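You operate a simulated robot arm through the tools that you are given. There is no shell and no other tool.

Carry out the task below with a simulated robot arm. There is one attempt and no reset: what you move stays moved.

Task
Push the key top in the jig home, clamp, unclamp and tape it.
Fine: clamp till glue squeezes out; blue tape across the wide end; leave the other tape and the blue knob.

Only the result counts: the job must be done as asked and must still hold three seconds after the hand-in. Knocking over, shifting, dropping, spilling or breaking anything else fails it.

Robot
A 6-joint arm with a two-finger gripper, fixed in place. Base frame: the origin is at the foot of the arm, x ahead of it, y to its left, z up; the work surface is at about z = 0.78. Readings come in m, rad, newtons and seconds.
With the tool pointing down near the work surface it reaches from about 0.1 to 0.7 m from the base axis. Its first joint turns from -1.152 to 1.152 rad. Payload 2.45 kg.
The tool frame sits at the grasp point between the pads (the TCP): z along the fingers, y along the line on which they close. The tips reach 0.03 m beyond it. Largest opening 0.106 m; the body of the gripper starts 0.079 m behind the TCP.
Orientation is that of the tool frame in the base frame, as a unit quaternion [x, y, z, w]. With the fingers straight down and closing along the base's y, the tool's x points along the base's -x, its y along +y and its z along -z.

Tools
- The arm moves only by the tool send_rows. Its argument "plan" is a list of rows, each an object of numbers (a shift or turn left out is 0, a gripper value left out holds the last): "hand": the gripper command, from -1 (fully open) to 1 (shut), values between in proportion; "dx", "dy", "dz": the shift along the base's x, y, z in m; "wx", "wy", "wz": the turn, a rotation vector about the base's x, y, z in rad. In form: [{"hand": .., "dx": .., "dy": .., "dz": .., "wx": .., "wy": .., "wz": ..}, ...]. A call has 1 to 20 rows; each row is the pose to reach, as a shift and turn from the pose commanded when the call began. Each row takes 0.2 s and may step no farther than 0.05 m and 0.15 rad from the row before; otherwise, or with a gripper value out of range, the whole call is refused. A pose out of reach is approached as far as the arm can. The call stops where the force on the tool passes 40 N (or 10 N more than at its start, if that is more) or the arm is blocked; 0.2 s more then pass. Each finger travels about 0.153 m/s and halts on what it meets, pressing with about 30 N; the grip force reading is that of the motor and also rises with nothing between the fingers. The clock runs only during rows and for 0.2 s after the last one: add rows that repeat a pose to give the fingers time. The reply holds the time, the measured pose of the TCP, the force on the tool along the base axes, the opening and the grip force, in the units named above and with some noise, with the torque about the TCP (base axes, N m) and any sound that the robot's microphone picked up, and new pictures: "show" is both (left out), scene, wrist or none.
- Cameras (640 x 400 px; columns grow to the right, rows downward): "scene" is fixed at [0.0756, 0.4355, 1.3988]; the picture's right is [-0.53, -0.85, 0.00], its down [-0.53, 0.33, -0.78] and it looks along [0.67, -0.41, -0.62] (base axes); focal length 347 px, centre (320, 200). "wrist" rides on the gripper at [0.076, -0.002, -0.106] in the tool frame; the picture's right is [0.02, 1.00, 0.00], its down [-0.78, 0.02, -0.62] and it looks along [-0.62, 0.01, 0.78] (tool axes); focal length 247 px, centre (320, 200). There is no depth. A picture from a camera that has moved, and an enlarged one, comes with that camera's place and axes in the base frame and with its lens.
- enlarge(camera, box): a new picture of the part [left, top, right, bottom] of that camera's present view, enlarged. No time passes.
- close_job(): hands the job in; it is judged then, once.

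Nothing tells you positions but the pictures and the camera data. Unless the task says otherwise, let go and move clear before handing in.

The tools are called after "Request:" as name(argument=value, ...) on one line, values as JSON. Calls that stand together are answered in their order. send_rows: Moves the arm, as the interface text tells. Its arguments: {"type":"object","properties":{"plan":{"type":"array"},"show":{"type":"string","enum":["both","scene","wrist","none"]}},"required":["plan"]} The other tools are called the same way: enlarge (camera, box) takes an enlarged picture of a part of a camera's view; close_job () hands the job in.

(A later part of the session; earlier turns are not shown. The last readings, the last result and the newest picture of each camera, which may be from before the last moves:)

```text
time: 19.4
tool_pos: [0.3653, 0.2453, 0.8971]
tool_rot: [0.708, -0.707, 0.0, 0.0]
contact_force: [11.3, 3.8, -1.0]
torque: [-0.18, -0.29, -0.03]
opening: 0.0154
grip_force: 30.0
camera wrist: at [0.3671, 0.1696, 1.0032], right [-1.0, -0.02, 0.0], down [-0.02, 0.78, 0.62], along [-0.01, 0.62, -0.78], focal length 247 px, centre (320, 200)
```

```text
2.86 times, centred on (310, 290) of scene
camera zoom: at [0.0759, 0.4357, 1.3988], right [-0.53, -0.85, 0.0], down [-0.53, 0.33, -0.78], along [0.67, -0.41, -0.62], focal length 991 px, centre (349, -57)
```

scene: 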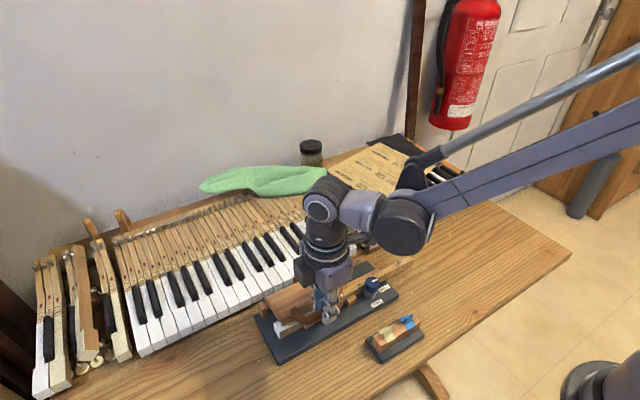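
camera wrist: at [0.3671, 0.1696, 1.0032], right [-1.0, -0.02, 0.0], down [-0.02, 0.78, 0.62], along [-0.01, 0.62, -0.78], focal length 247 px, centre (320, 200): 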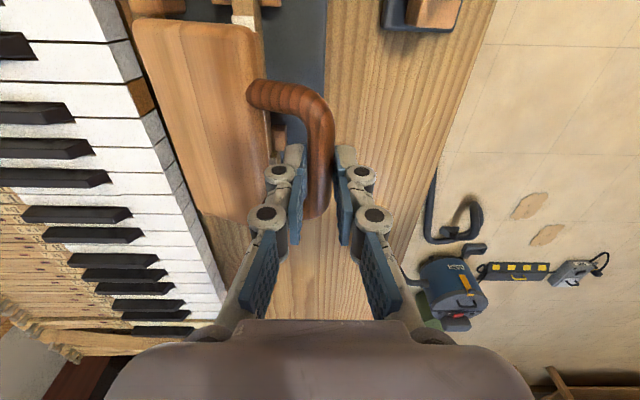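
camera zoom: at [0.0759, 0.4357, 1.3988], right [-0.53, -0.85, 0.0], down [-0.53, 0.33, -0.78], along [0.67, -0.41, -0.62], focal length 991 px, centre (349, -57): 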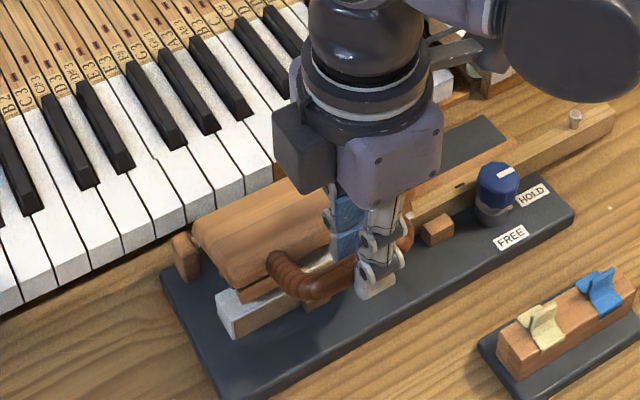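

About 60° over, with an 11 N +x pull showing that my radius is slightly too large. I'll continue down with a small +x correction until the felt meets the key.

Request:
send_rows(plan=[{"hand": 1, "dx": 0.001, "dz": -0.005}, {"dx": -0.001, "dz": -0.011}, {"dx": -0.0035, "dz": -0.0175}, {"dx": -0.006, "dz": -0.0265}, {"dx": -0.008, "dz": -0.0362}, {"dx": -0.009, "dz": -0.042}])

Request:
enlarge(camera="wrist", box=[160, 50, 480, 250])

Request:
enlarge(camera="scene", box=[240, 240, 380, 380])

```text
time: 20.8
tool_pos: [0.3562, 0.2434, 0.8544]
tool_rot: [0.707, -0.707, -0.003, 0.001]
contact_force: [-26.5, 5.2, 3.6]
torque: [0.47, 0.5, -0.14]
opening: 0.0154
grip_force: 30.4
camera wrist: at [0.3585, 0.1689, 0.9616], right [-1.0, -0.02, 0.01], down [-0.01, 0.78, 0.62], along [-0.02, 0.62, -0.78], focal length 247 px, centre (320, 200)
```

scene: 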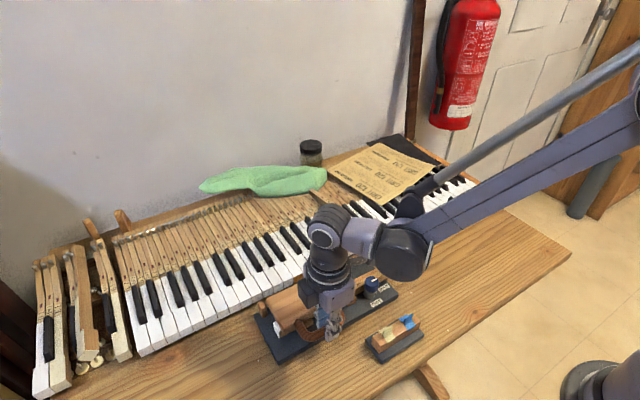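
wrist: 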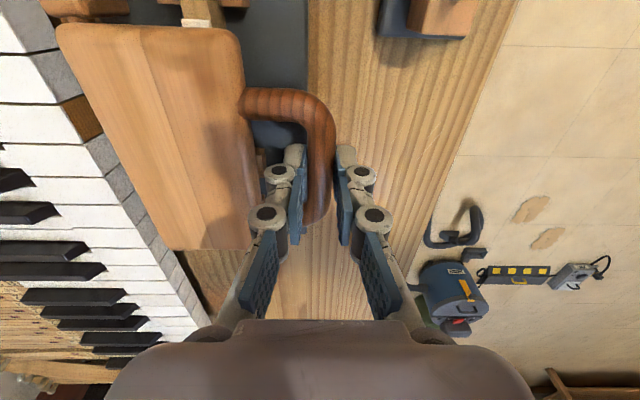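

```text
2.00 times, centred on (320, 150) of wrist
camera zoom: at [0.3585, 0.1689, 0.9616], right [-1.0, -0.02, 0.01], down [-0.01, 0.78, 0.62], along [-0.02, 0.62, -0.78], focal length 494 px, centre (320, 300)
```

zoom: 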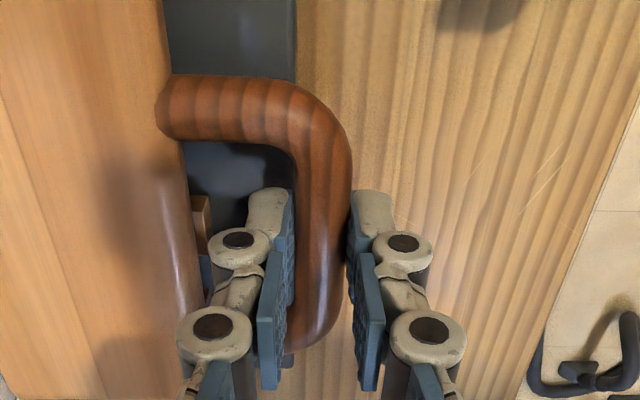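

```text
2.86 times, centred on (310, 310) of scene
camera zoom: at [0.075, 0.4356, 1.3988], right [-0.53, -0.85, 0.0], down [-0.53, 0.33, -0.78], along [0.67, -0.41, -0.62], focal length 991 px, centre (349, -114)
```

zoom: 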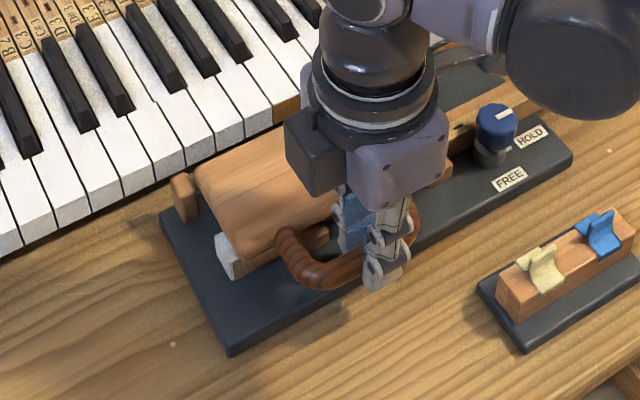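

The bar is near horizontal, but there's a 26 N sideways load, so I over-corrected in x. I'll ease about 6 mm toward −x to relieve it.

Request:
send_rows(plan=[{"hand": 1, "dx": -0.002}, {"dx": -0.004}, {"dx": -0.006}], show="none")

```text
time: 21.6
tool_pos: [0.3553, 0.2448, 0.8558]
tool_rot: [-0.707, 0.707, -0.003, 0.004]
contact_force: [16.8, 7.5, 0.1]
torque: [0.56, -0.44, 0.21]
opening: 0.0152
grip_force: 30.0
```

Relieving 6 mm overshot to +17 N, so the neutral point is about 2.4 mm back. I'll correct, then go down in small steps.

Request:
send_rows(plan=[{"hand": 1, "dx": 0.0024}, {"dx": 0.0024, "dz": -0.003}, {"dx": 0.0024, "dz": -0.006}])

Request:
enlarge(camera="scene", box=[250, 280, 350, 360])

```text
time: 22.4
tool_pos: [0.3536, 0.2424, 0.8497]
tool_rot: [-0.707, 0.707, -0.001, 0.0]
contact_force: [10.2, 3.7, 22.2]
torque: [0.09, -0.22, 0.12]
opening: 0.0151
grip_force: 30.0
camera wrist: at [0.3558, 0.168, 0.9571], right [-1.0, -0.02, 0.0], down [-0.02, 0.78, 0.62], along [-0.01, 0.62, -0.78], focal length 247 px, centre (320, 200)
```

scene: 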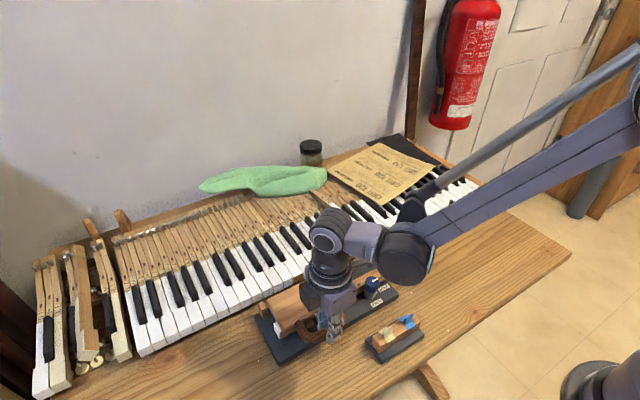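
wrist: 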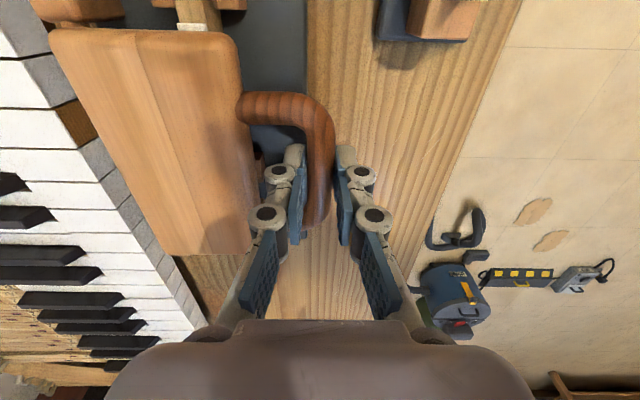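

```text
5.00 times, centred on (300, 320) of scene
camera zoom: at [0.0756, 0.4354, 1.3989], right [-0.53, -0.85, 0.0], down [-0.53, 0.33, -0.78], along [0.67, -0.41, -0.62], focal length 1734 px, centre (420, -400)
```

zoom: 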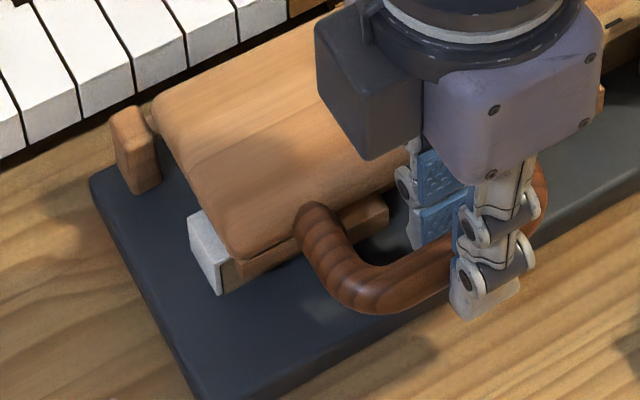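

The felt is in contact with the key top and 22 N builds downward. I'll press harder and look for squeezed glue.

Request:
send_rows(plan=[{"hand": 1, "dx": -0.001, "dz": -0.001}, {"dx": -0.001, "dz": -0.002}, {"dx": -0.001, "dz": -0.002}], show="wrist")

Request:
enlarge(camera="scene", box=[260, 300, 330, 350])

Request:
enlarge(camera="wrist", box=[160, 0, 340, 180])

```text
time: 23.2
tool_pos: [0.3535, 0.2426, 0.847]
tool_rot: [-0.706, 0.708, -0.001, 0.001]
contact_force: [17.8, -2.5, 23.1]
torque: [-0.1, -0.37, 0.12]
opening: 0.0149
grip_force: 29.9
camera wrist: at [0.3554, 0.1677, 0.9545], right [-1.0, -0.02, 0.0], down [-0.02, 0.78, 0.62], along [-0.01, 0.62, -0.78], focal length 247 px, centre (320, 200)
```

wrist: 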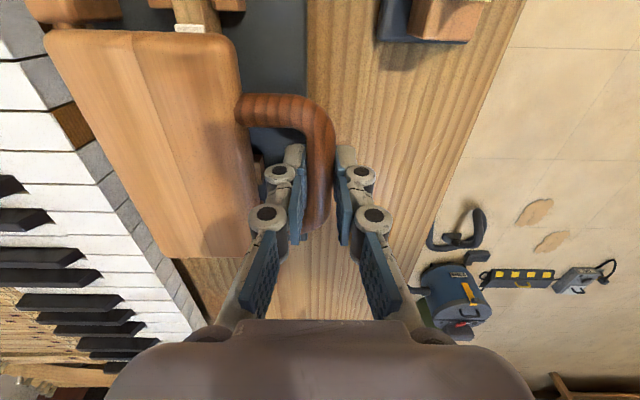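

```text
8.00 times, centred on (295, 325) of scene
camera zoom: at [0.0758, 0.4353, 1.3989], right [-0.53, -0.85, 0.0], down [-0.53, 0.33, -0.78], along [0.67, -0.41, -0.62], focal length 2774 px, centre (520, -800)
```

zoom: 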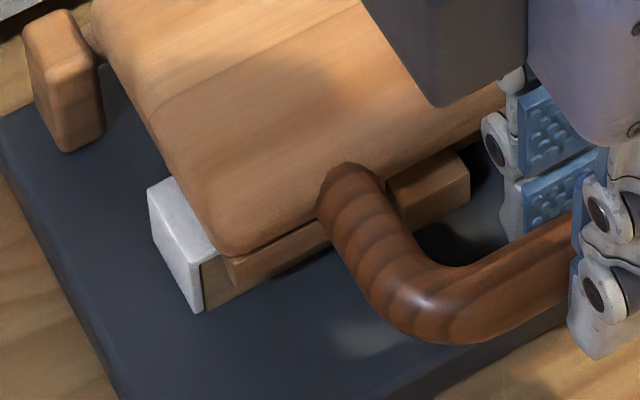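

```text
2.22 times, centred on (250, 90) of wrist
camera zoom: at [0.3554, 0.1677, 0.9545], right [-1.0, -0.02, 0.0], down [-0.02, 0.78, 0.62], along [-0.01, 0.62, -0.78], focal length 549 px, centre (476, 444)
```

zoom: 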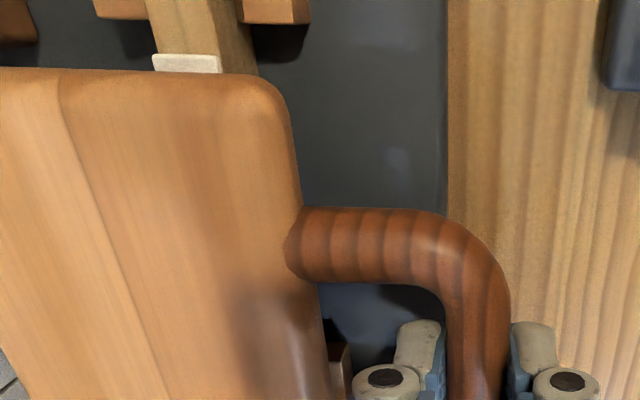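

The vertical force plateaued at about 23 N, so either the clamp is still moving or the bar is slipping up in the pads. I'll press further to see.

Request:
send_rows(plan=[{"hand": 1, "dx": 0.002, "dz": -0.001}, {"dx": 0.002, "dz": -0.002}, {"dx": 0.002, "dz": -0.003}, {"dx": 0.002, "dz": -0.003}], show="wrist")

Request:
enlarge(camera="scene", box=[260, 300, 350, 360])

```text
time: 24.2
tool_pos: [0.3537, 0.2433, 0.8453]
tool_rot: [-0.707, 0.707, 0.0, 0.0]
contact_force: [5.9, -6.8, 20.6]
torque: [-0.04, -0.1, 0.07]
opening: 0.0148
grip_force: 29.6
camera wrist: at [0.3561, 0.168, 0.9517], right [-1.0, -0.02, 0.0], down [-0.02, 0.78, 0.62], along [-0.01, 0.62, -0.78], focal length 247 px, centre (320, 200)
```

wrist: 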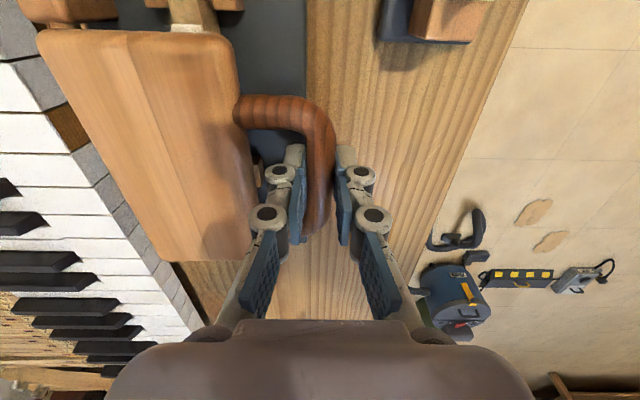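

```text
6.67 times, centred on (305, 330) of scene
camera zoom: at [0.0755, 0.4352, 1.3989], right [-0.53, -0.85, 0.0], down [-0.53, 0.33, -0.78], along [0.67, -0.41, -0.62], focal length 2312 px, centre (420, -667)
```

zoom: 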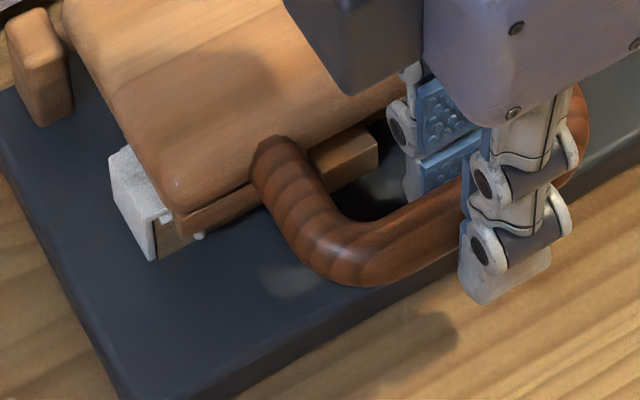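

I think I see small whitish beads at the key edge. Zooming in to confirm.

Request:
enlarge(camera="scene", box=[270, 316, 300, 342])

Request:
enlarge(camera="wrist", box=[140, 0, 260, 70])

```text
15.38 times, centred on (285, 329) of scene
camera zoom: at [0.0755, 0.4352, 1.3989], right [-0.53, -0.85, 0.0], down [-0.53, 0.33, -0.78], along [0.67, -0.41, -0.62], focal length 5335 px, centre (858, -1785)
```

zoom: 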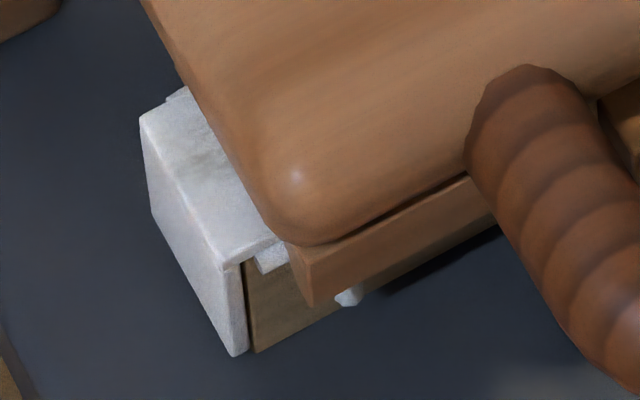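

```text
5.33 times, centred on (200, 35) of wrist
camera zoom: at [0.3561, 0.168, 0.9517], right [-1.0, -0.02, 0.0], down [-0.02, 0.78, 0.62], along [-0.01, 0.62, -0.78], focal length 1317 px, centre (960, 1080)
```

zoom: 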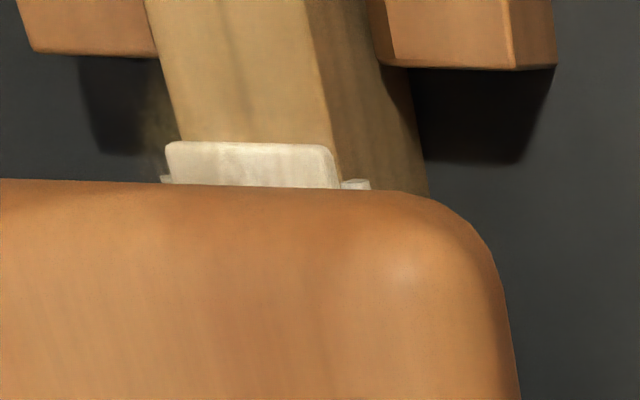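

Glue beads have clearly squeezed out on both sides, at the front and at the tail. I'll hold briefly, then swing the clamp back up along the reverse arc.

Request:
send_rows(plan=[{"hand": 1}, {}, {}, {}, {"dx": 0.001, "dz": 0.006}, {"dx": 0.002, "dz": 0.0115}, {"dx": 0.004, "dz": 0.021}, {"dx": 0.007, "dz": 0.0302}, {"dx": 0.0105, "dz": 0.039}, {"dx": 0.015, "dz": 0.0477}, {"dx": 0.02, "dz": 0.0558}, {"dx": 0.026, "dz": 0.0635}, {"dx": 0.0325, "dz": 0.0708}, {"dx": 0.0393, "dz": 0.0772}])

Request:
enlarge(camera="scene", box=[250, 270, 350, 350])

```text
time: 27.2
tool_pos: [0.3939, 0.2438, 0.9215]
tool_rot: [0.707, -0.707, -0.001, -0.001]
contact_force: [-1.3, 3.5, 0.7]
torque: [0.23, 0.16, -0.02]
opening: 0.0148
grip_force: 29.9
camera wrist: at [0.3959, 0.1687, 1.0277], right [-1.0, -0.02, 0.0], down [-0.02, 0.78, 0.62], along [-0.01, 0.62, -0.78], focal length 247 px, centre (320, 200)
```

scene: 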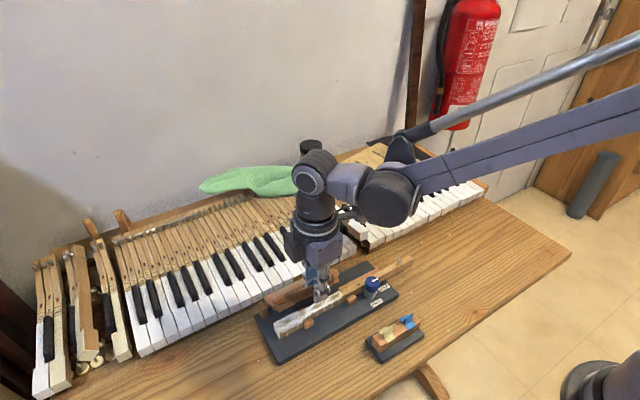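
wrist: 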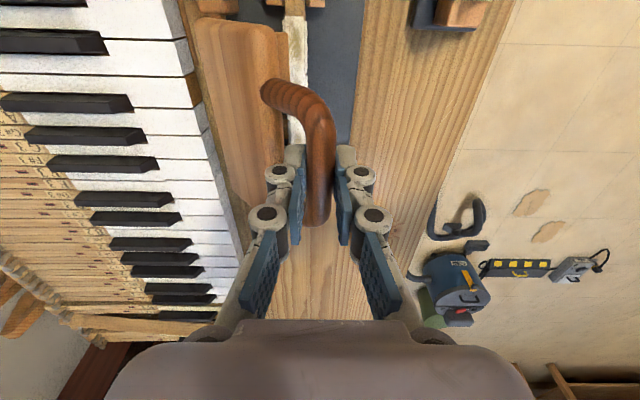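

```text
5.00 times, centred on (300, 310) of scene
camera zoom: at [0.0756, 0.4356, 1.3988], right [-0.53, -0.85, 0.0], down [-0.53, 0.33, -0.78], along [0.67, -0.41, -0.62], focal length 1734 px, centre (420, -350)
```

zoom: 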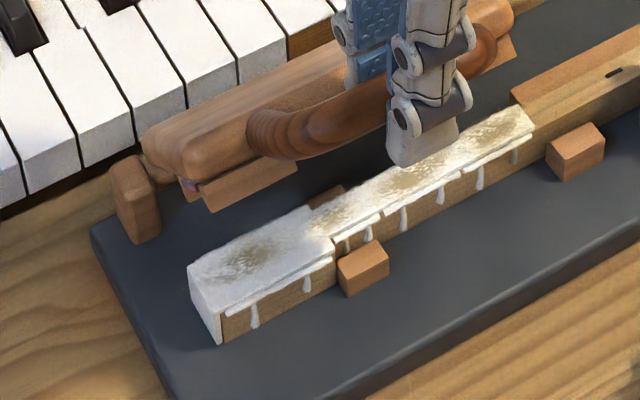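

Glue beads run along the whole edge, so the clamping worked. I'll continue swinging the clamp back to its original open rest.

Request:
send_rows(plan=[{"hand": 1, "dx": 0.0078, "dz": 0.006}, {"dx": 0.0158, "dz": 0.0111}, {"dx": 0.0244, "dz": 0.0155}, {"dx": 0.0333, "dz": 0.0192}, {"dx": 0.0425, "dz": 0.022}, {"dx": 0.052, "dz": 0.0242}, {"dx": 0.0616, "dz": 0.0254}, {"dx": 0.0712, "dz": 0.0259}, {"dx": 0.0808, "dz": 0.0254}, {"dx": 0.0904, "dz": 0.0242}, {"dx": 0.099, "dz": 0.0223}, {"dx": 0.1065, "dz": 0.02}, {"dx": 0.1065, "dz": 0.02}])

Request:
enlarge(camera="scene", box=[230, 210, 350, 350])

```text
time: 30.0
tool_pos: [0.5008, 0.2431, 0.9415]
tool_rot: [0.707, -0.707, 0.0, 0.001]
contact_force: [-5.6, -2.8, 0.0]
torque: [-0.42, 0.12, -0.28]
opening: 0.0151
grip_force: 30.6
camera wrist: at [0.5018, 0.1682, 1.0482], right [-1.0, -0.02, 0.0], down [-0.02, 0.78, 0.62], along [-0.01, 0.62, -0.78], focal length 247 px, centre (320, 200)
```

scene: 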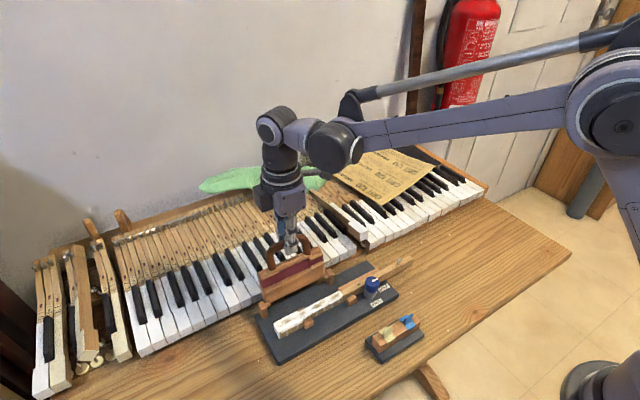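
wrist: 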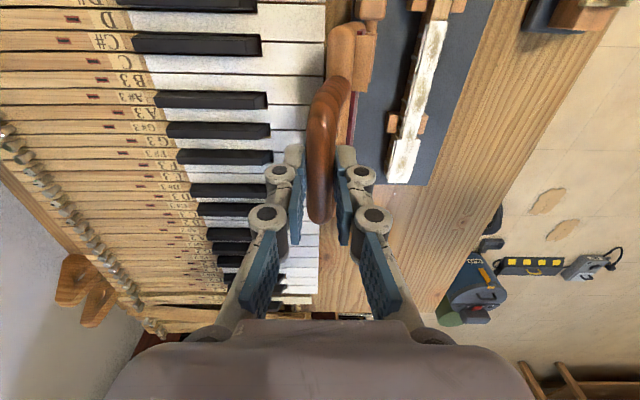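

```text
2.86 times, centred on (290, 280) of scene
camera zoom: at [0.0755, 0.4355, 1.3989], right [-0.53, -0.85, 0.0], down [-0.53, 0.33, -0.78], along [0.67, -0.41, -0.62], focal length 991 px, centre (406, -29)
```

zoom: 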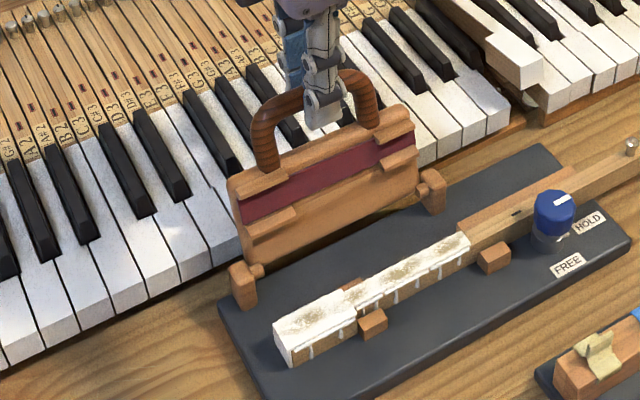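

The clamp is back against its open stop. I'll release, rise straight up, and move over the tape stand.

Request:
send_rows(plan=[{"hand": 0}, {"hand": 0}, {"hand": 0, "dz": 0.03}, {"dz": 0.06}, {"dz": 0.085}, {"dx": -0.04, "dy": -0.027, "dz": 0.085}, {"dx": -0.08, "dy": -0.054, "dz": 0.085}, {"dx": -0.12, "dy": -0.081, "dz": 0.085}, {"dx": -0.16, "dy": -0.108, "dz": 0.08}, {"dx": -0.2, "dy": -0.138, "dz": 0.06}, {"dx": -0.2, "dy": -0.138, "dz": 0.03}, {"dx": -0.2, "dy": -0.138, "dz": 0.0}, {"dx": -0.2, "dy": -0.138, "dz": 0.0}])

Request:
enlarge(camera="scene", box=[230, 210, 350, 350])

Request:
enlarge(camera="wrist", box=[200, 60, 440, 210])

```text
refused: row 10 steps farther than a row can; nothing moved
```

```text
2.86 times, centred on (290, 280) of scene
camera zoom: at [0.0755, 0.4355, 1.3989], right [-0.53, -0.85, 0.0], down [-0.53, 0.33, -0.78], along [0.67, -0.41, -0.62], focal length 991 px, centre (406, -29)
```

zoom: 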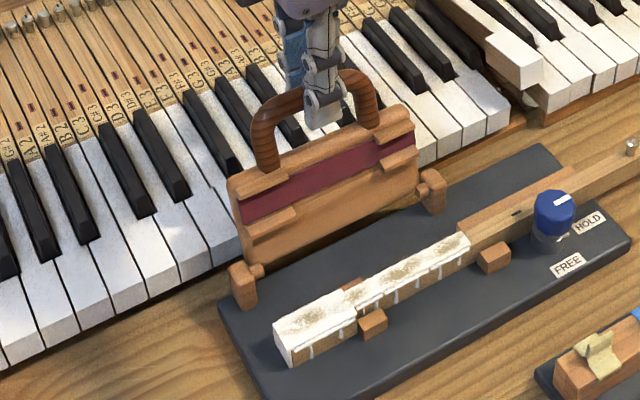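

```text
2.67 times, centred on (320, 135) of wrist
camera zoom: at [0.5018, 0.1682, 1.0482], right [-1.0, -0.02, 0.0], down [-0.02, 0.78, 0.62], along [-0.01, 0.62, -0.78], focal length 659 px, centre (320, 373)
```

zoom: 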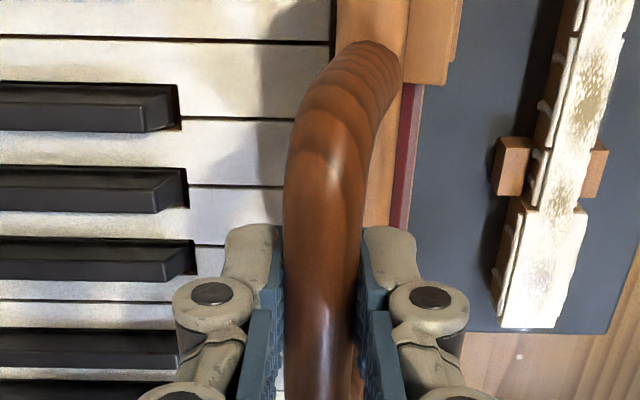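

One row was too long a step and nothing moved. I'll resend the same plan with smaller steps.

Request:
send_rows(plan=[{"hand": 0}, {"hand": 0}, {"hand": 0, "dz": 0.03}, {"dz": 0.06}, {"dz": 0.085}, {"dx": -0.038, "dy": -0.026, "dz": 0.085}, {"dx": -0.076, "dy": -0.052, "dz": 0.085}, {"dx": -0.114, "dy": -0.078, "dz": 0.085}, {"dx": -0.152, "dy": -0.104, "dz": 0.085}, {"dx": -0.19, "dy": -0.13, "dz": 0.085}, {"dx": -0.2, "dy": -0.138, "dz": 0.05}, {"dx": -0.2, "dy": -0.138, "dz": 0.01}, {"dx": -0.2, "dy": -0.138, "dz": 0.0}])

Request:
enlarge(camera="scene", box=[230, 210, 350, 350])

Request:
enlarge(camera="wrist", box=[200, 60, 440, 210])

```text
time: 32.8
tool_pos: [0.2996, 0.1061, 0.9416]
tool_rot: [0.707, -0.707, 0.0, 0.0]
contact_force: [-0.1, -0.2, 0.1]
torque: [0.02, -0.02, -0.02]
opening: 0.0531
grip_force: 0.1
camera wrist: at [0.3012, 0.0305, 1.048], right [-1.0, -0.02, 0.0], down [-0.02, 0.78, 0.62], along [-0.01, 0.62, -0.78], focal length 247 px, centre (320, 200)
```

scene: 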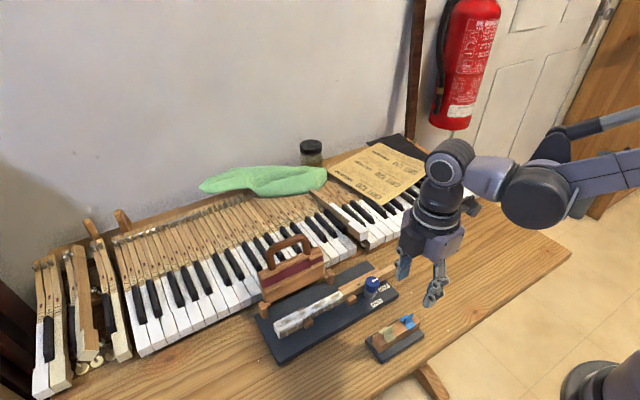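
wrist: 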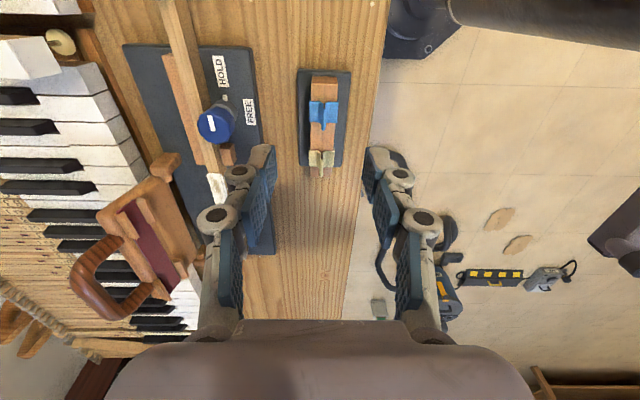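

```text
2.86 times, centred on (290, 280) of scene
camera zoom: at [0.0756, 0.4355, 1.3988], right [-0.53, -0.85, 0.0], down [-0.53, 0.33, -0.78], along [0.67, -0.41, -0.62], focal length 991 px, centre (406, -29)
```

zoom: 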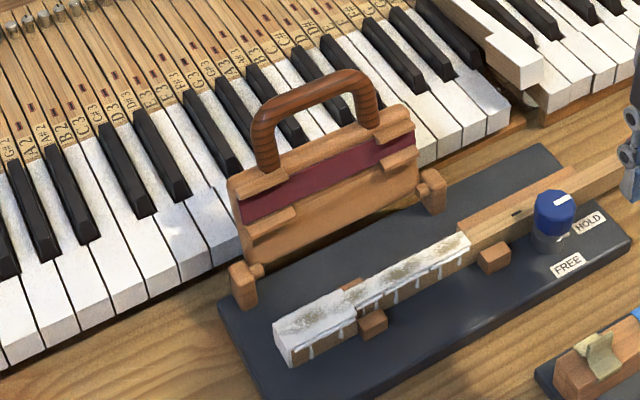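

```text
2.67 times, centred on (320, 135) of wrist
camera zoom: at [0.3012, 0.0305, 1.048], right [-1.0, -0.02, 0.0], down [-0.02, 0.78, 0.62], along [-0.01, 0.62, -0.78], focal length 659 px, centre (320, 373)
```

zoom: 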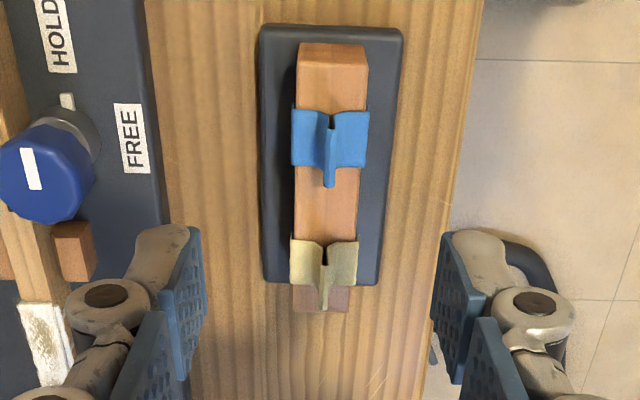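

The clamp stays open and the tape stand is now below. The blue tape's upright fin is at about (0.297, 0.107), rising from a block top near z≈0.825, and the gripper orientation is right to pinch it. I'll descend partway and check.

Request:
send_rows(plan=[{"hand": 0.4, "dx": -0.0025, "dy": 0.001, "dz": -0.03}, {"dx": -0.0025, "dy": 0.001, "dz": -0.055}, {"dx": -0.0025, "dy": 0.001, "dz": -0.069}, {"dx": -0.0025, "dy": 0.001, "dz": -0.069}])

Request:
enlarge(camera="wrist", box=[240, 80, 400, 200])

Request:
enlarge(camera="scene", box=[350, 290, 440, 370])

```text
time: 33.8
tool_pos: [0.2972, 0.1072, 0.8722]
tool_rot: [-0.707, 0.708, 0.0, 0.0]
contact_force: [0.2, -0.4, -0.5]
torque: [-0.02, 0.01, -0.01]
opening: 0.0318
grip_force: 0.1
camera wrist: at [0.2991, 0.0321, 0.9799], right [-1.0, -0.02, 0.0], down [-0.02, 0.78, 0.62], along [-0.01, 0.62, -0.78], focal length 247 px, centre (320, 200)
```

scene: 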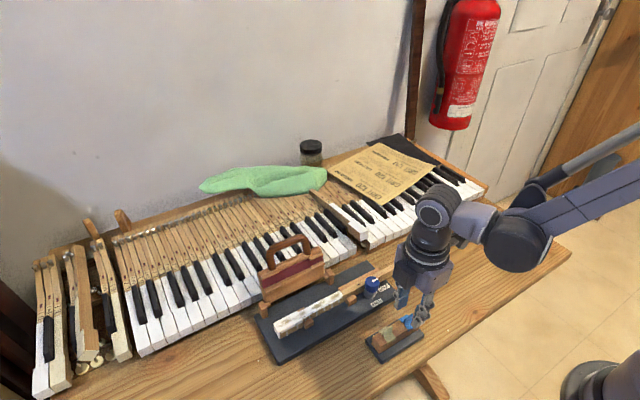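
wrist: 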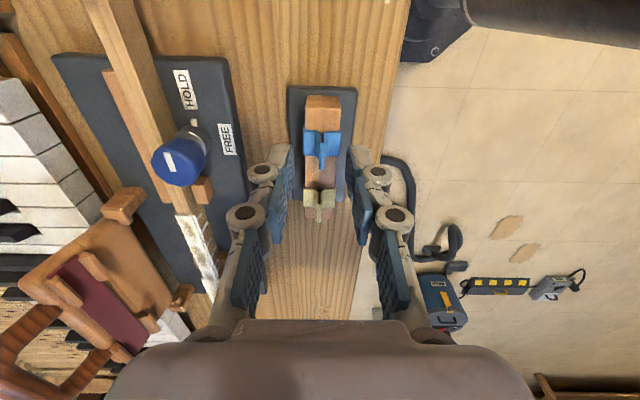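

```text
3.33 times, centred on (320, 140) of wrist
camera zoom: at [0.2991, 0.0321, 0.9799], right [-1.0, -0.02, 0.0], down [-0.02, 0.78, 0.62], along [-0.01, 0.62, -0.78], focal length 823 px, centre (320, 400)
```

zoom: 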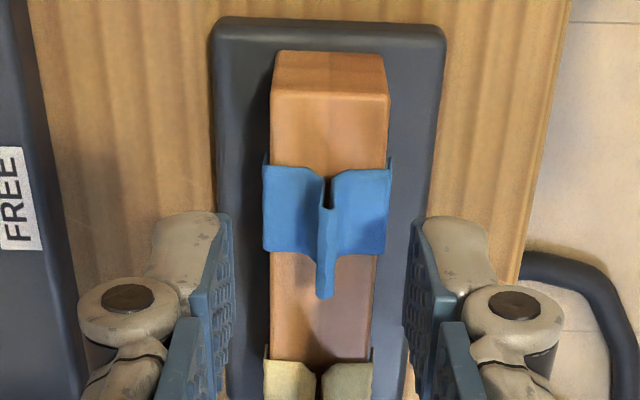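

```text
5.00 times, centred on (395, 330) of scene
camera zoom: at [0.0756, 0.4355, 1.3988], right [-0.53, -0.85, 0.0], down [-0.53, 0.33, -0.78], along [0.67, -0.41, -0.62], focal length 1734 px, centre (-55, -450)
```

zoom: 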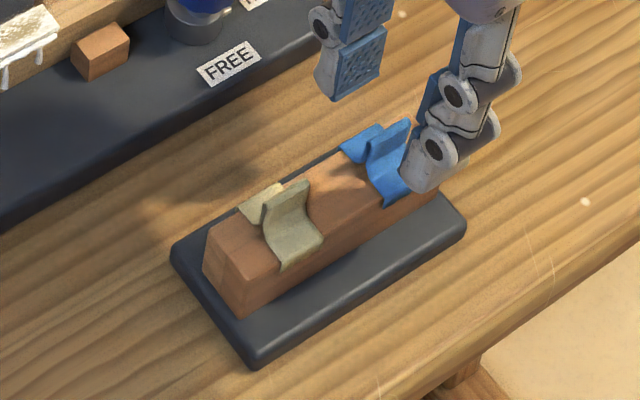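

The fingertips straddle the blue fin (x≈0.297, y≈0.109), whose base is at z≈0.82 and top at ≈0.84. I'll go down another 15 mm so the tips stay just above the block, then close.

Request:
send_rows(plan=[{"hand": 0.4, "dx": -0.001, "dy": 0.0015, "dz": -0.008}, {"dx": -0.001, "dy": 0.0015, "dz": -0.015}, {"dx": -0.001, "dy": 0.0015, "dz": -0.015}])

Request:
enlarge(camera="wrist", box=[240, 80, 400, 200])

Request:
enlarge(camera="scene", box=[370, 290, 440, 350])

```text
time: 34.6
tool_pos: [0.2962, 0.1076, 0.8571]
tool_rot: [0.707, -0.707, 0.0, 0.0]
contact_force: [-0.3, -1.0, -0.6]
torque: [-0.02, -0.01, -0.01]
opening: 0.0317
grip_force: 0.1
camera wrist: at [0.2975, 0.0331, 0.9642], right [-1.0, -0.02, 0.0], down [-0.02, 0.78, 0.62], along [-0.01, 0.62, -0.78], focal length 247 px, centre (320, 200)
```

scene: 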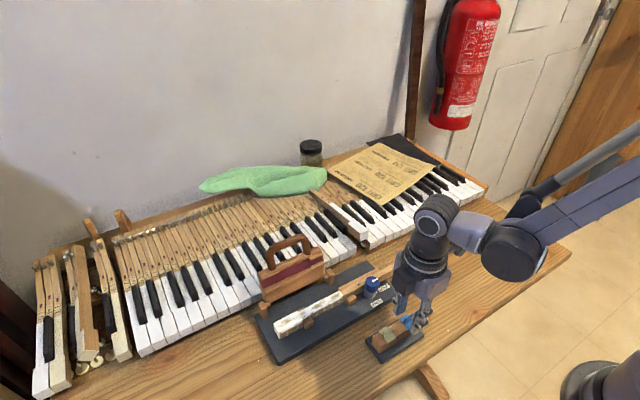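
wrist: 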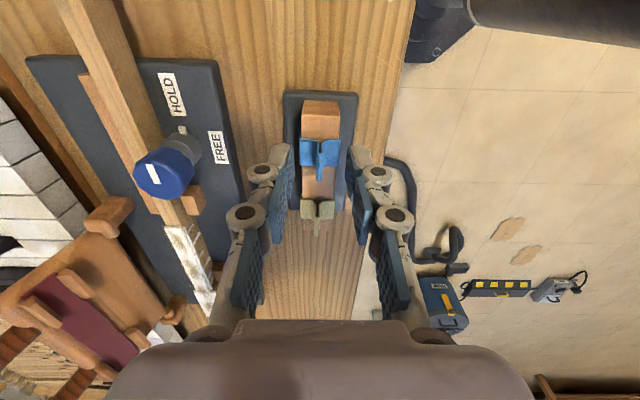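

```text
3.33 times, centred on (320, 140) of wrist
camera zoom: at [0.2975, 0.0331, 0.9642], right [-1.0, -0.02, 0.0], down [-0.02, 0.78, 0.62], along [-0.01, 0.62, -0.78], focal length 823 px, centre (320, 400)
```

zoom: 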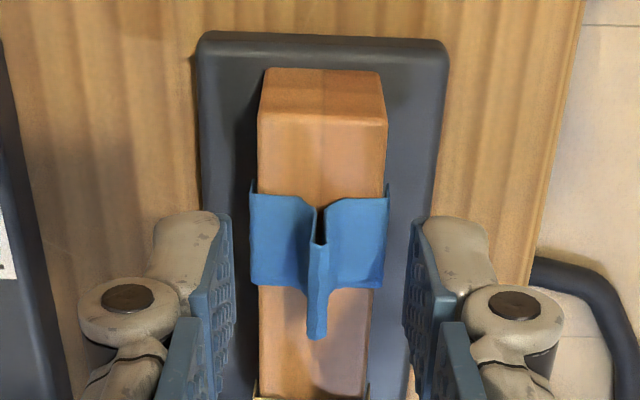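

```text
6.67 times, centred on (405, 320) of scene
camera zoom: at [0.0756, 0.4355, 1.3988], right [-0.53, -0.85, 0.0], down [-0.53, 0.33, -0.78], along [0.67, -0.41, -0.62], focal length 2312 px, centre (-247, -600)
```

zoom: 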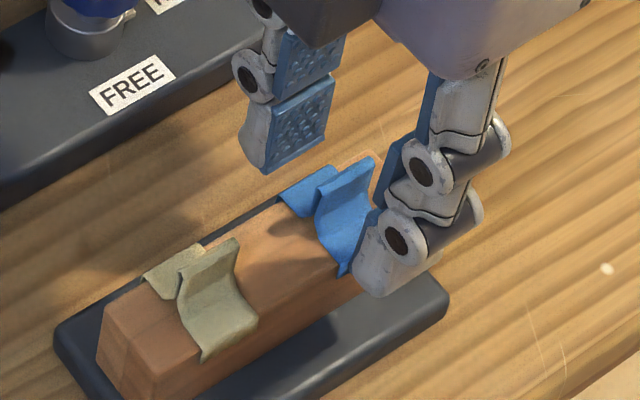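

The tips are about 6 mm above the block top and bracket the fin. Closing now.

Request:
send_rows(plan=[{"hand": 0.7}, {"hand": 1}, {"hand": 1}, {"hand": 1}])

Request:
enlarge(camera="wrist", box=[240, 80, 400, 200])

Request:
enlarge(camera="scene", box=[370, 290, 440, 350])

```text
time: 35.6
tool_pos: [0.2963, 0.1078, 0.8576]
tool_rot: [0.708, -0.707, 0.0, 0.001]
contact_force: [-0.1, 0.5, -0.7]
torque: [-0.01, 0.02, 0.0]
opening: 0.0059
grip_force: 29.4
camera wrist: at [0.2975, 0.0331, 0.9643], right [-1.0, -0.02, 0.0], down [-0.02, 0.78, 0.62], along [-0.01, 0.62, -0.78], focal length 247 px, centre (320, 200)
```

scene: 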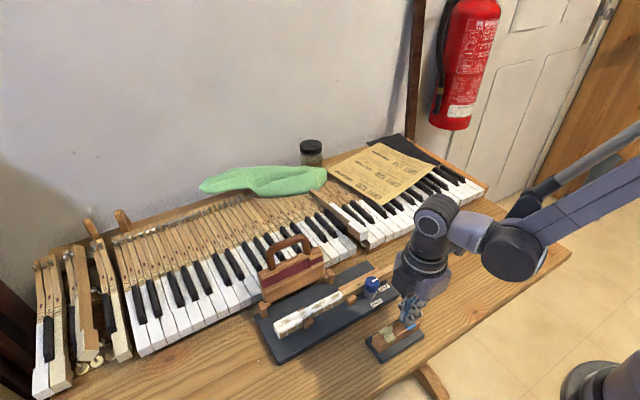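
wrist: 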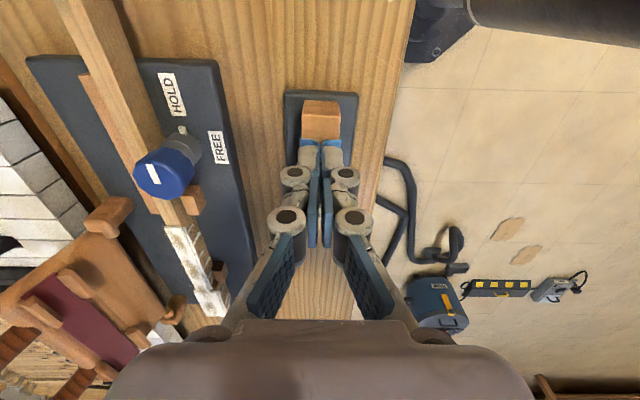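

```text
3.33 times, centred on (320, 140) of wrist
camera zoom: at [0.2975, 0.0331, 0.9643], right [-1.0, -0.02, 0.0], down [-0.02, 0.78, 0.62], along [-0.01, 0.62, -0.78], focal length 823 px, centre (320, 400)
```

zoom: 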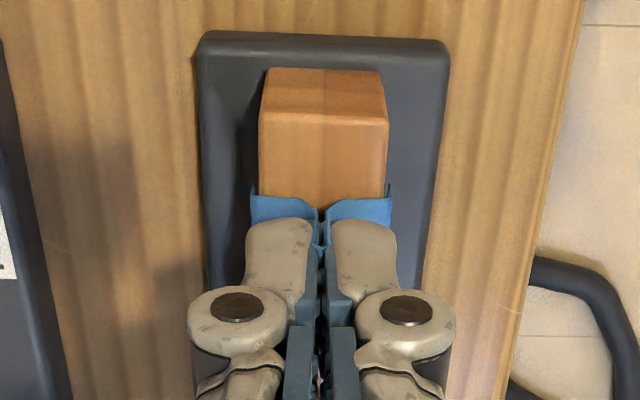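

```text
6.67 times, centred on (405, 320) of scene
camera zoom: at [0.0756, 0.4355, 1.3988], right [-0.53, -0.85, 0.0], down [-0.53, 0.33, -0.78], along [0.67, -0.41, -0.62], focal length 2312 px, centre (-247, -600)
```

zoom: 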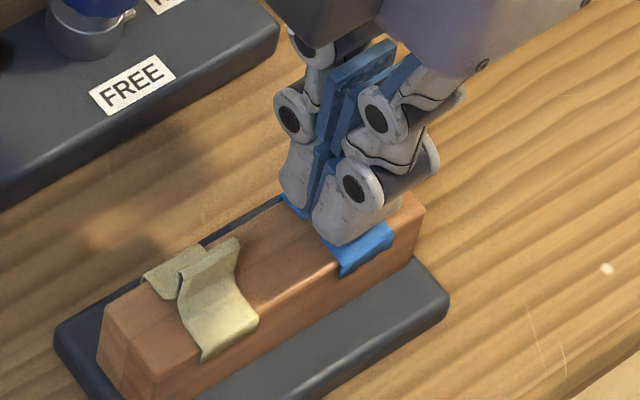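

The fin is pinched (5.9 mm). I'll peel it straight up slowly.

Request:
send_rows(plan=[{"hand": 1, "dz": 0.004}, {"dz": 0.01}, {"dz": 0.02}, {"dz": 0.04}, {"dz": 0.08}, {"dz": 0.12}, {"dz": 0.12}])

Request:
enlarge(camera="wrist", box=[240, 60, 400, 200])

Request:
enlarge(camera="scene", box=[350, 240, 450, 370])

```text
time: 37.2
tool_pos: [0.2947, 0.1072, 0.977]
tool_rot: [0.707, -0.707, 0.001, 0.001]
contact_force: [0.3, -0.2, 0.5]
torque: [0.01, 0.0, 0.01]
opening: 0.006
grip_force: 29.4
camera wrist: at [0.297, 0.0322, 1.084], right [-1.0, -0.02, 0.0], down [-0.02, 0.78, 0.62], along [-0.01, 0.62, -0.78], focal length 247 px, centre (320, 200)
```

scene: 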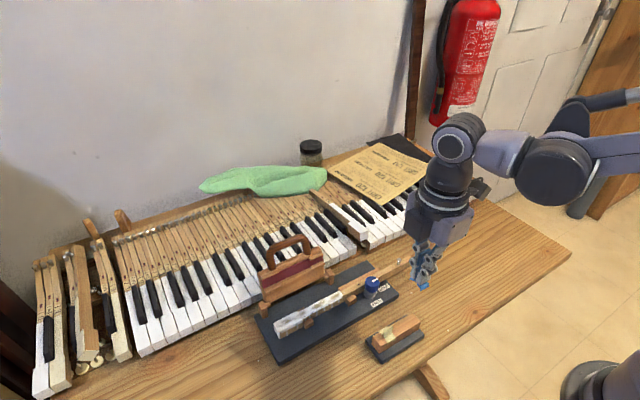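
wrist: 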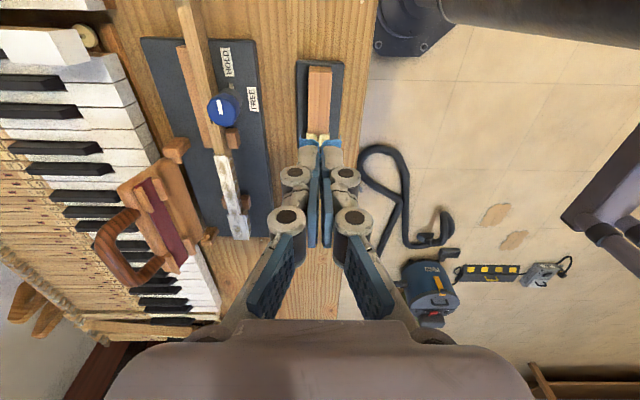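

```text
2.86 times, centred on (320, 130) of wrist
camera zoom: at [0.297, 0.0322, 1.084], right [-1.0, -0.02, 0.0], down [-0.02, 0.78, 0.62], along [-0.01, 0.62, -0.78], focal length 706 px, centre (320, 400)
```

zoom: 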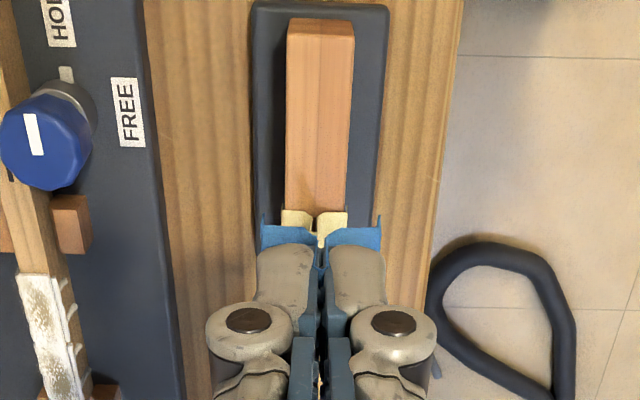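

```text
3.08 times, centred on (400, 305) of scene
camera zoom: at [0.0756, 0.4355, 1.3988], right [-0.53, -0.85, 0.0], down [-0.53, 0.33, -0.78], along [0.67, -0.41, -0.62], focal length 1067 px, centre (74, -123)
```

zoom: 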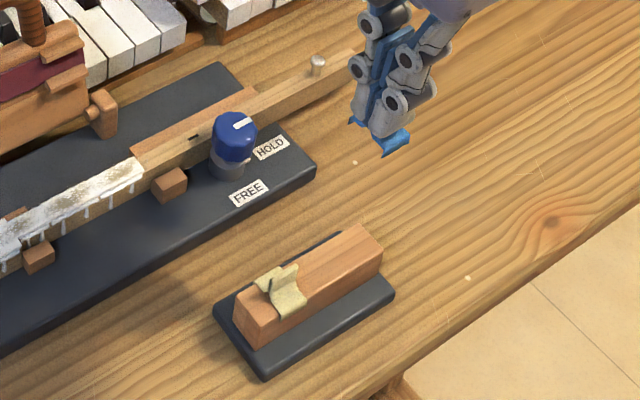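

The blue tape is off the stand and hanging cleanly, and the cream tape is untouched. I'll carry it above the wide end of the key (about x 0.411, y 0.294).

Request:
send_rows(plan=[{"hand": 1, "dx": 0.02, "dy": 0.032}, {"dx": 0.04, "dy": 0.064}, {"dx": 0.06, "dy": 0.096}, {"dx": 0.08, "dy": 0.128}, {"dx": 0.1, "dy": 0.16}, {"dx": 0.116, "dy": 0.186}, {"dx": 0.116, "dy": 0.186, "dz": -0.03}, {"dx": 0.116, "dy": 0.186, "dz": -0.06}, {"dx": 0.116, "dy": 0.186, "dz": -0.06}])

Request:
enlarge(camera="wrist", box=[240, 60, 400, 200])

Request:
enlarge(camera="scene", box=[240, 250, 350, 350])

```text
time: 39.2
tool_pos: [0.4109, 0.2954, 0.9168]
tool_rot: [0.707, -0.707, -0.001, 0.0]
contact_force: [0.5, -0.1, -0.4]
torque: [-0.01, -0.01, -0.03]
opening: 0.0061
grip_force: 29.8
camera wrist: at [0.4132, 0.2204, 1.0237], right [-1.0, -0.02, 0.0], down [-0.02, 0.78, 0.62], along [-0.01, 0.62, -0.78], focal length 247 px, centre (320, 200)
```

scene: 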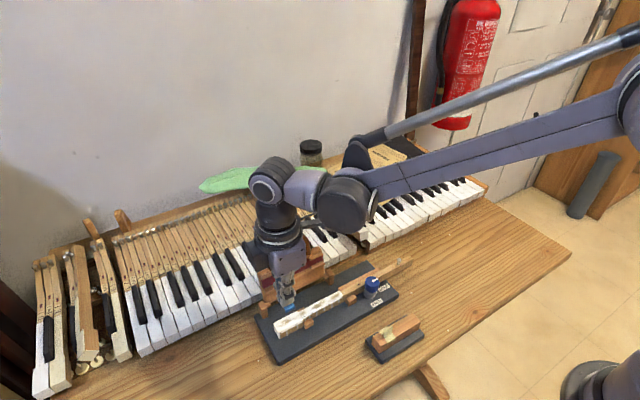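
wrist: 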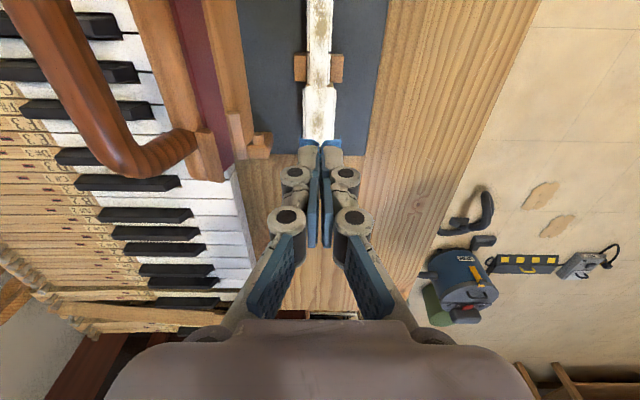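

```text
2.86 times, centred on (320, 130) of wrist
camera zoom: at [0.4132, 0.2204, 1.0237], right [-1.0, -0.02, 0.0], down [-0.02, 0.78, 0.62], along [-0.01, 0.62, -0.78], focal length 706 px, centre (320, 400)
```

zoom: 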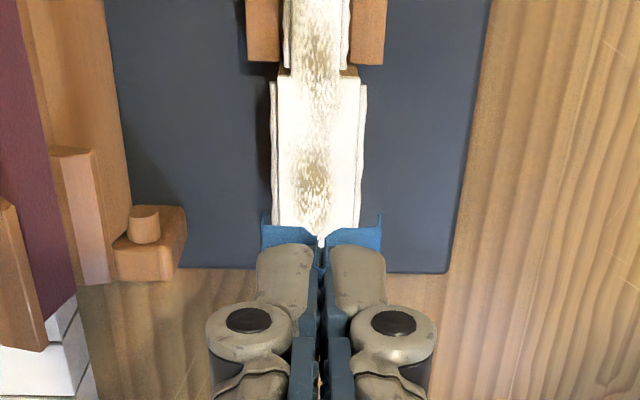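

```text
4.00 times, centred on (295, 300) of scene
camera zoom: at [0.0756, 0.4355, 1.3988], right [-0.53, -0.85, 0.0], down [-0.53, 0.33, -0.78], along [0.67, -0.41, -0.62], focal length 1387 px, centre (420, -200)
```

zoom: 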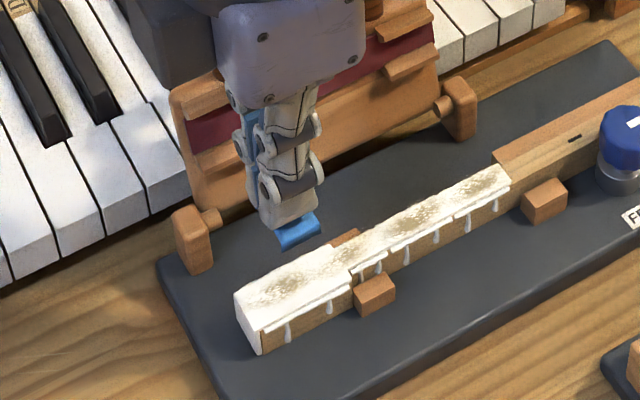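

The tape is centred over the wide end to within about 1 mm, and its strip matches the head's width. I'll lower to just above contact.

Request:
send_rows(plan=[{"hand": 1, "dx": 0.001, "dy": -0.0015, "dz": -0.02}, {"dx": 0.001, "dy": -0.0015, "dz": -0.036}, {"dx": 0.001, "dy": -0.0015, "dz": -0.046}, {"dx": 0.001, "dy": -0.0015, "dz": -0.046}])

Request:
enlarge(camera="wrist", box=[240, 60, 400, 200])

Request:
enlarge(camera="scene", box=[250, 280, 330, 350])

```text
time: 40.2
tool_pos: [0.4139, 0.2929, 0.8698]
tool_rot: [-0.707, 0.707, 0.001, 0.0]
contact_force: [0.3, 0.1, 0.5]
torque: [-0.02, -0.01, -0.02]
opening: 0.0061
grip_force: 29.4
camera wrist: at [0.416, 0.2179, 0.9767], right [-1.0, -0.02, 0.0], down [-0.02, 0.78, 0.62], along [-0.01, 0.62, -0.78], focal length 247 px, centre (320, 200)
```

scene: 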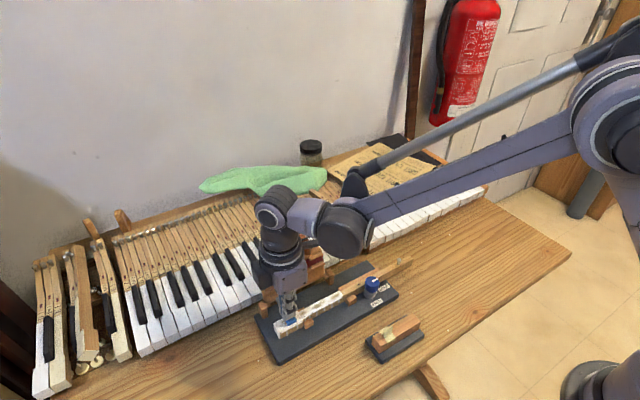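
wrist: 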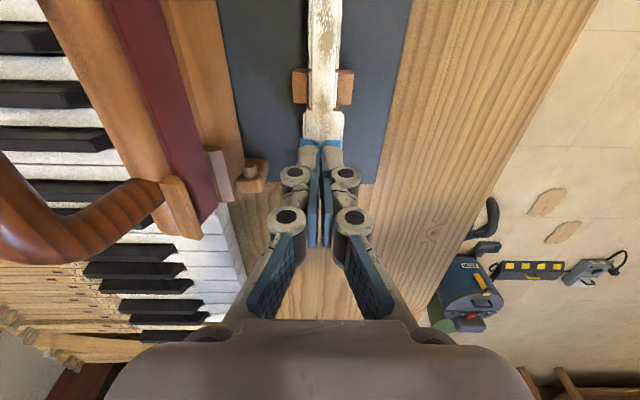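

```text
2.86 times, centred on (320, 130) of wrist
camera zoom: at [0.416, 0.2179, 0.9767], right [-1.0, -0.02, 0.0], down [-0.02, 0.78, 0.62], along [-0.01, 0.62, -0.78], focal length 706 px, centre (320, 400)
```

zoom: 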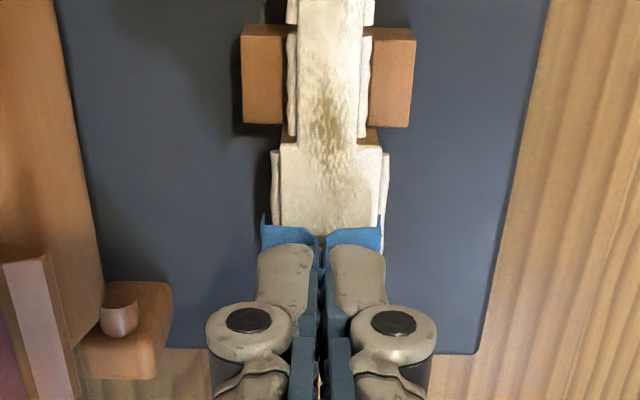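

```text
5.71 times, centred on (290, 315) of scene
camera zoom: at [0.0756, 0.4355, 1.3988], right [-0.53, -0.85, 0.0], down [-0.53, 0.33, -0.78], along [0.67, -0.41, -0.62], focal length 1981 px, centre (491, -457)
```

zoom: 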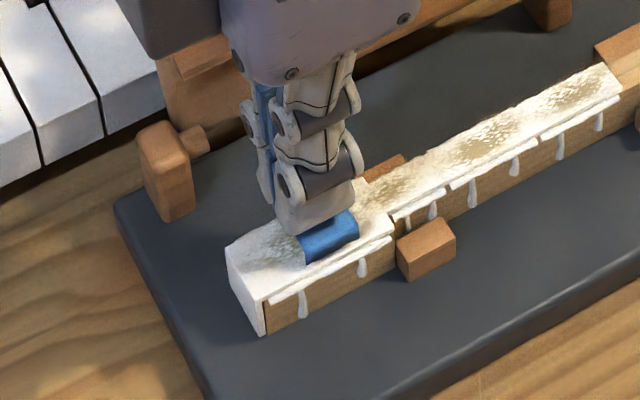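

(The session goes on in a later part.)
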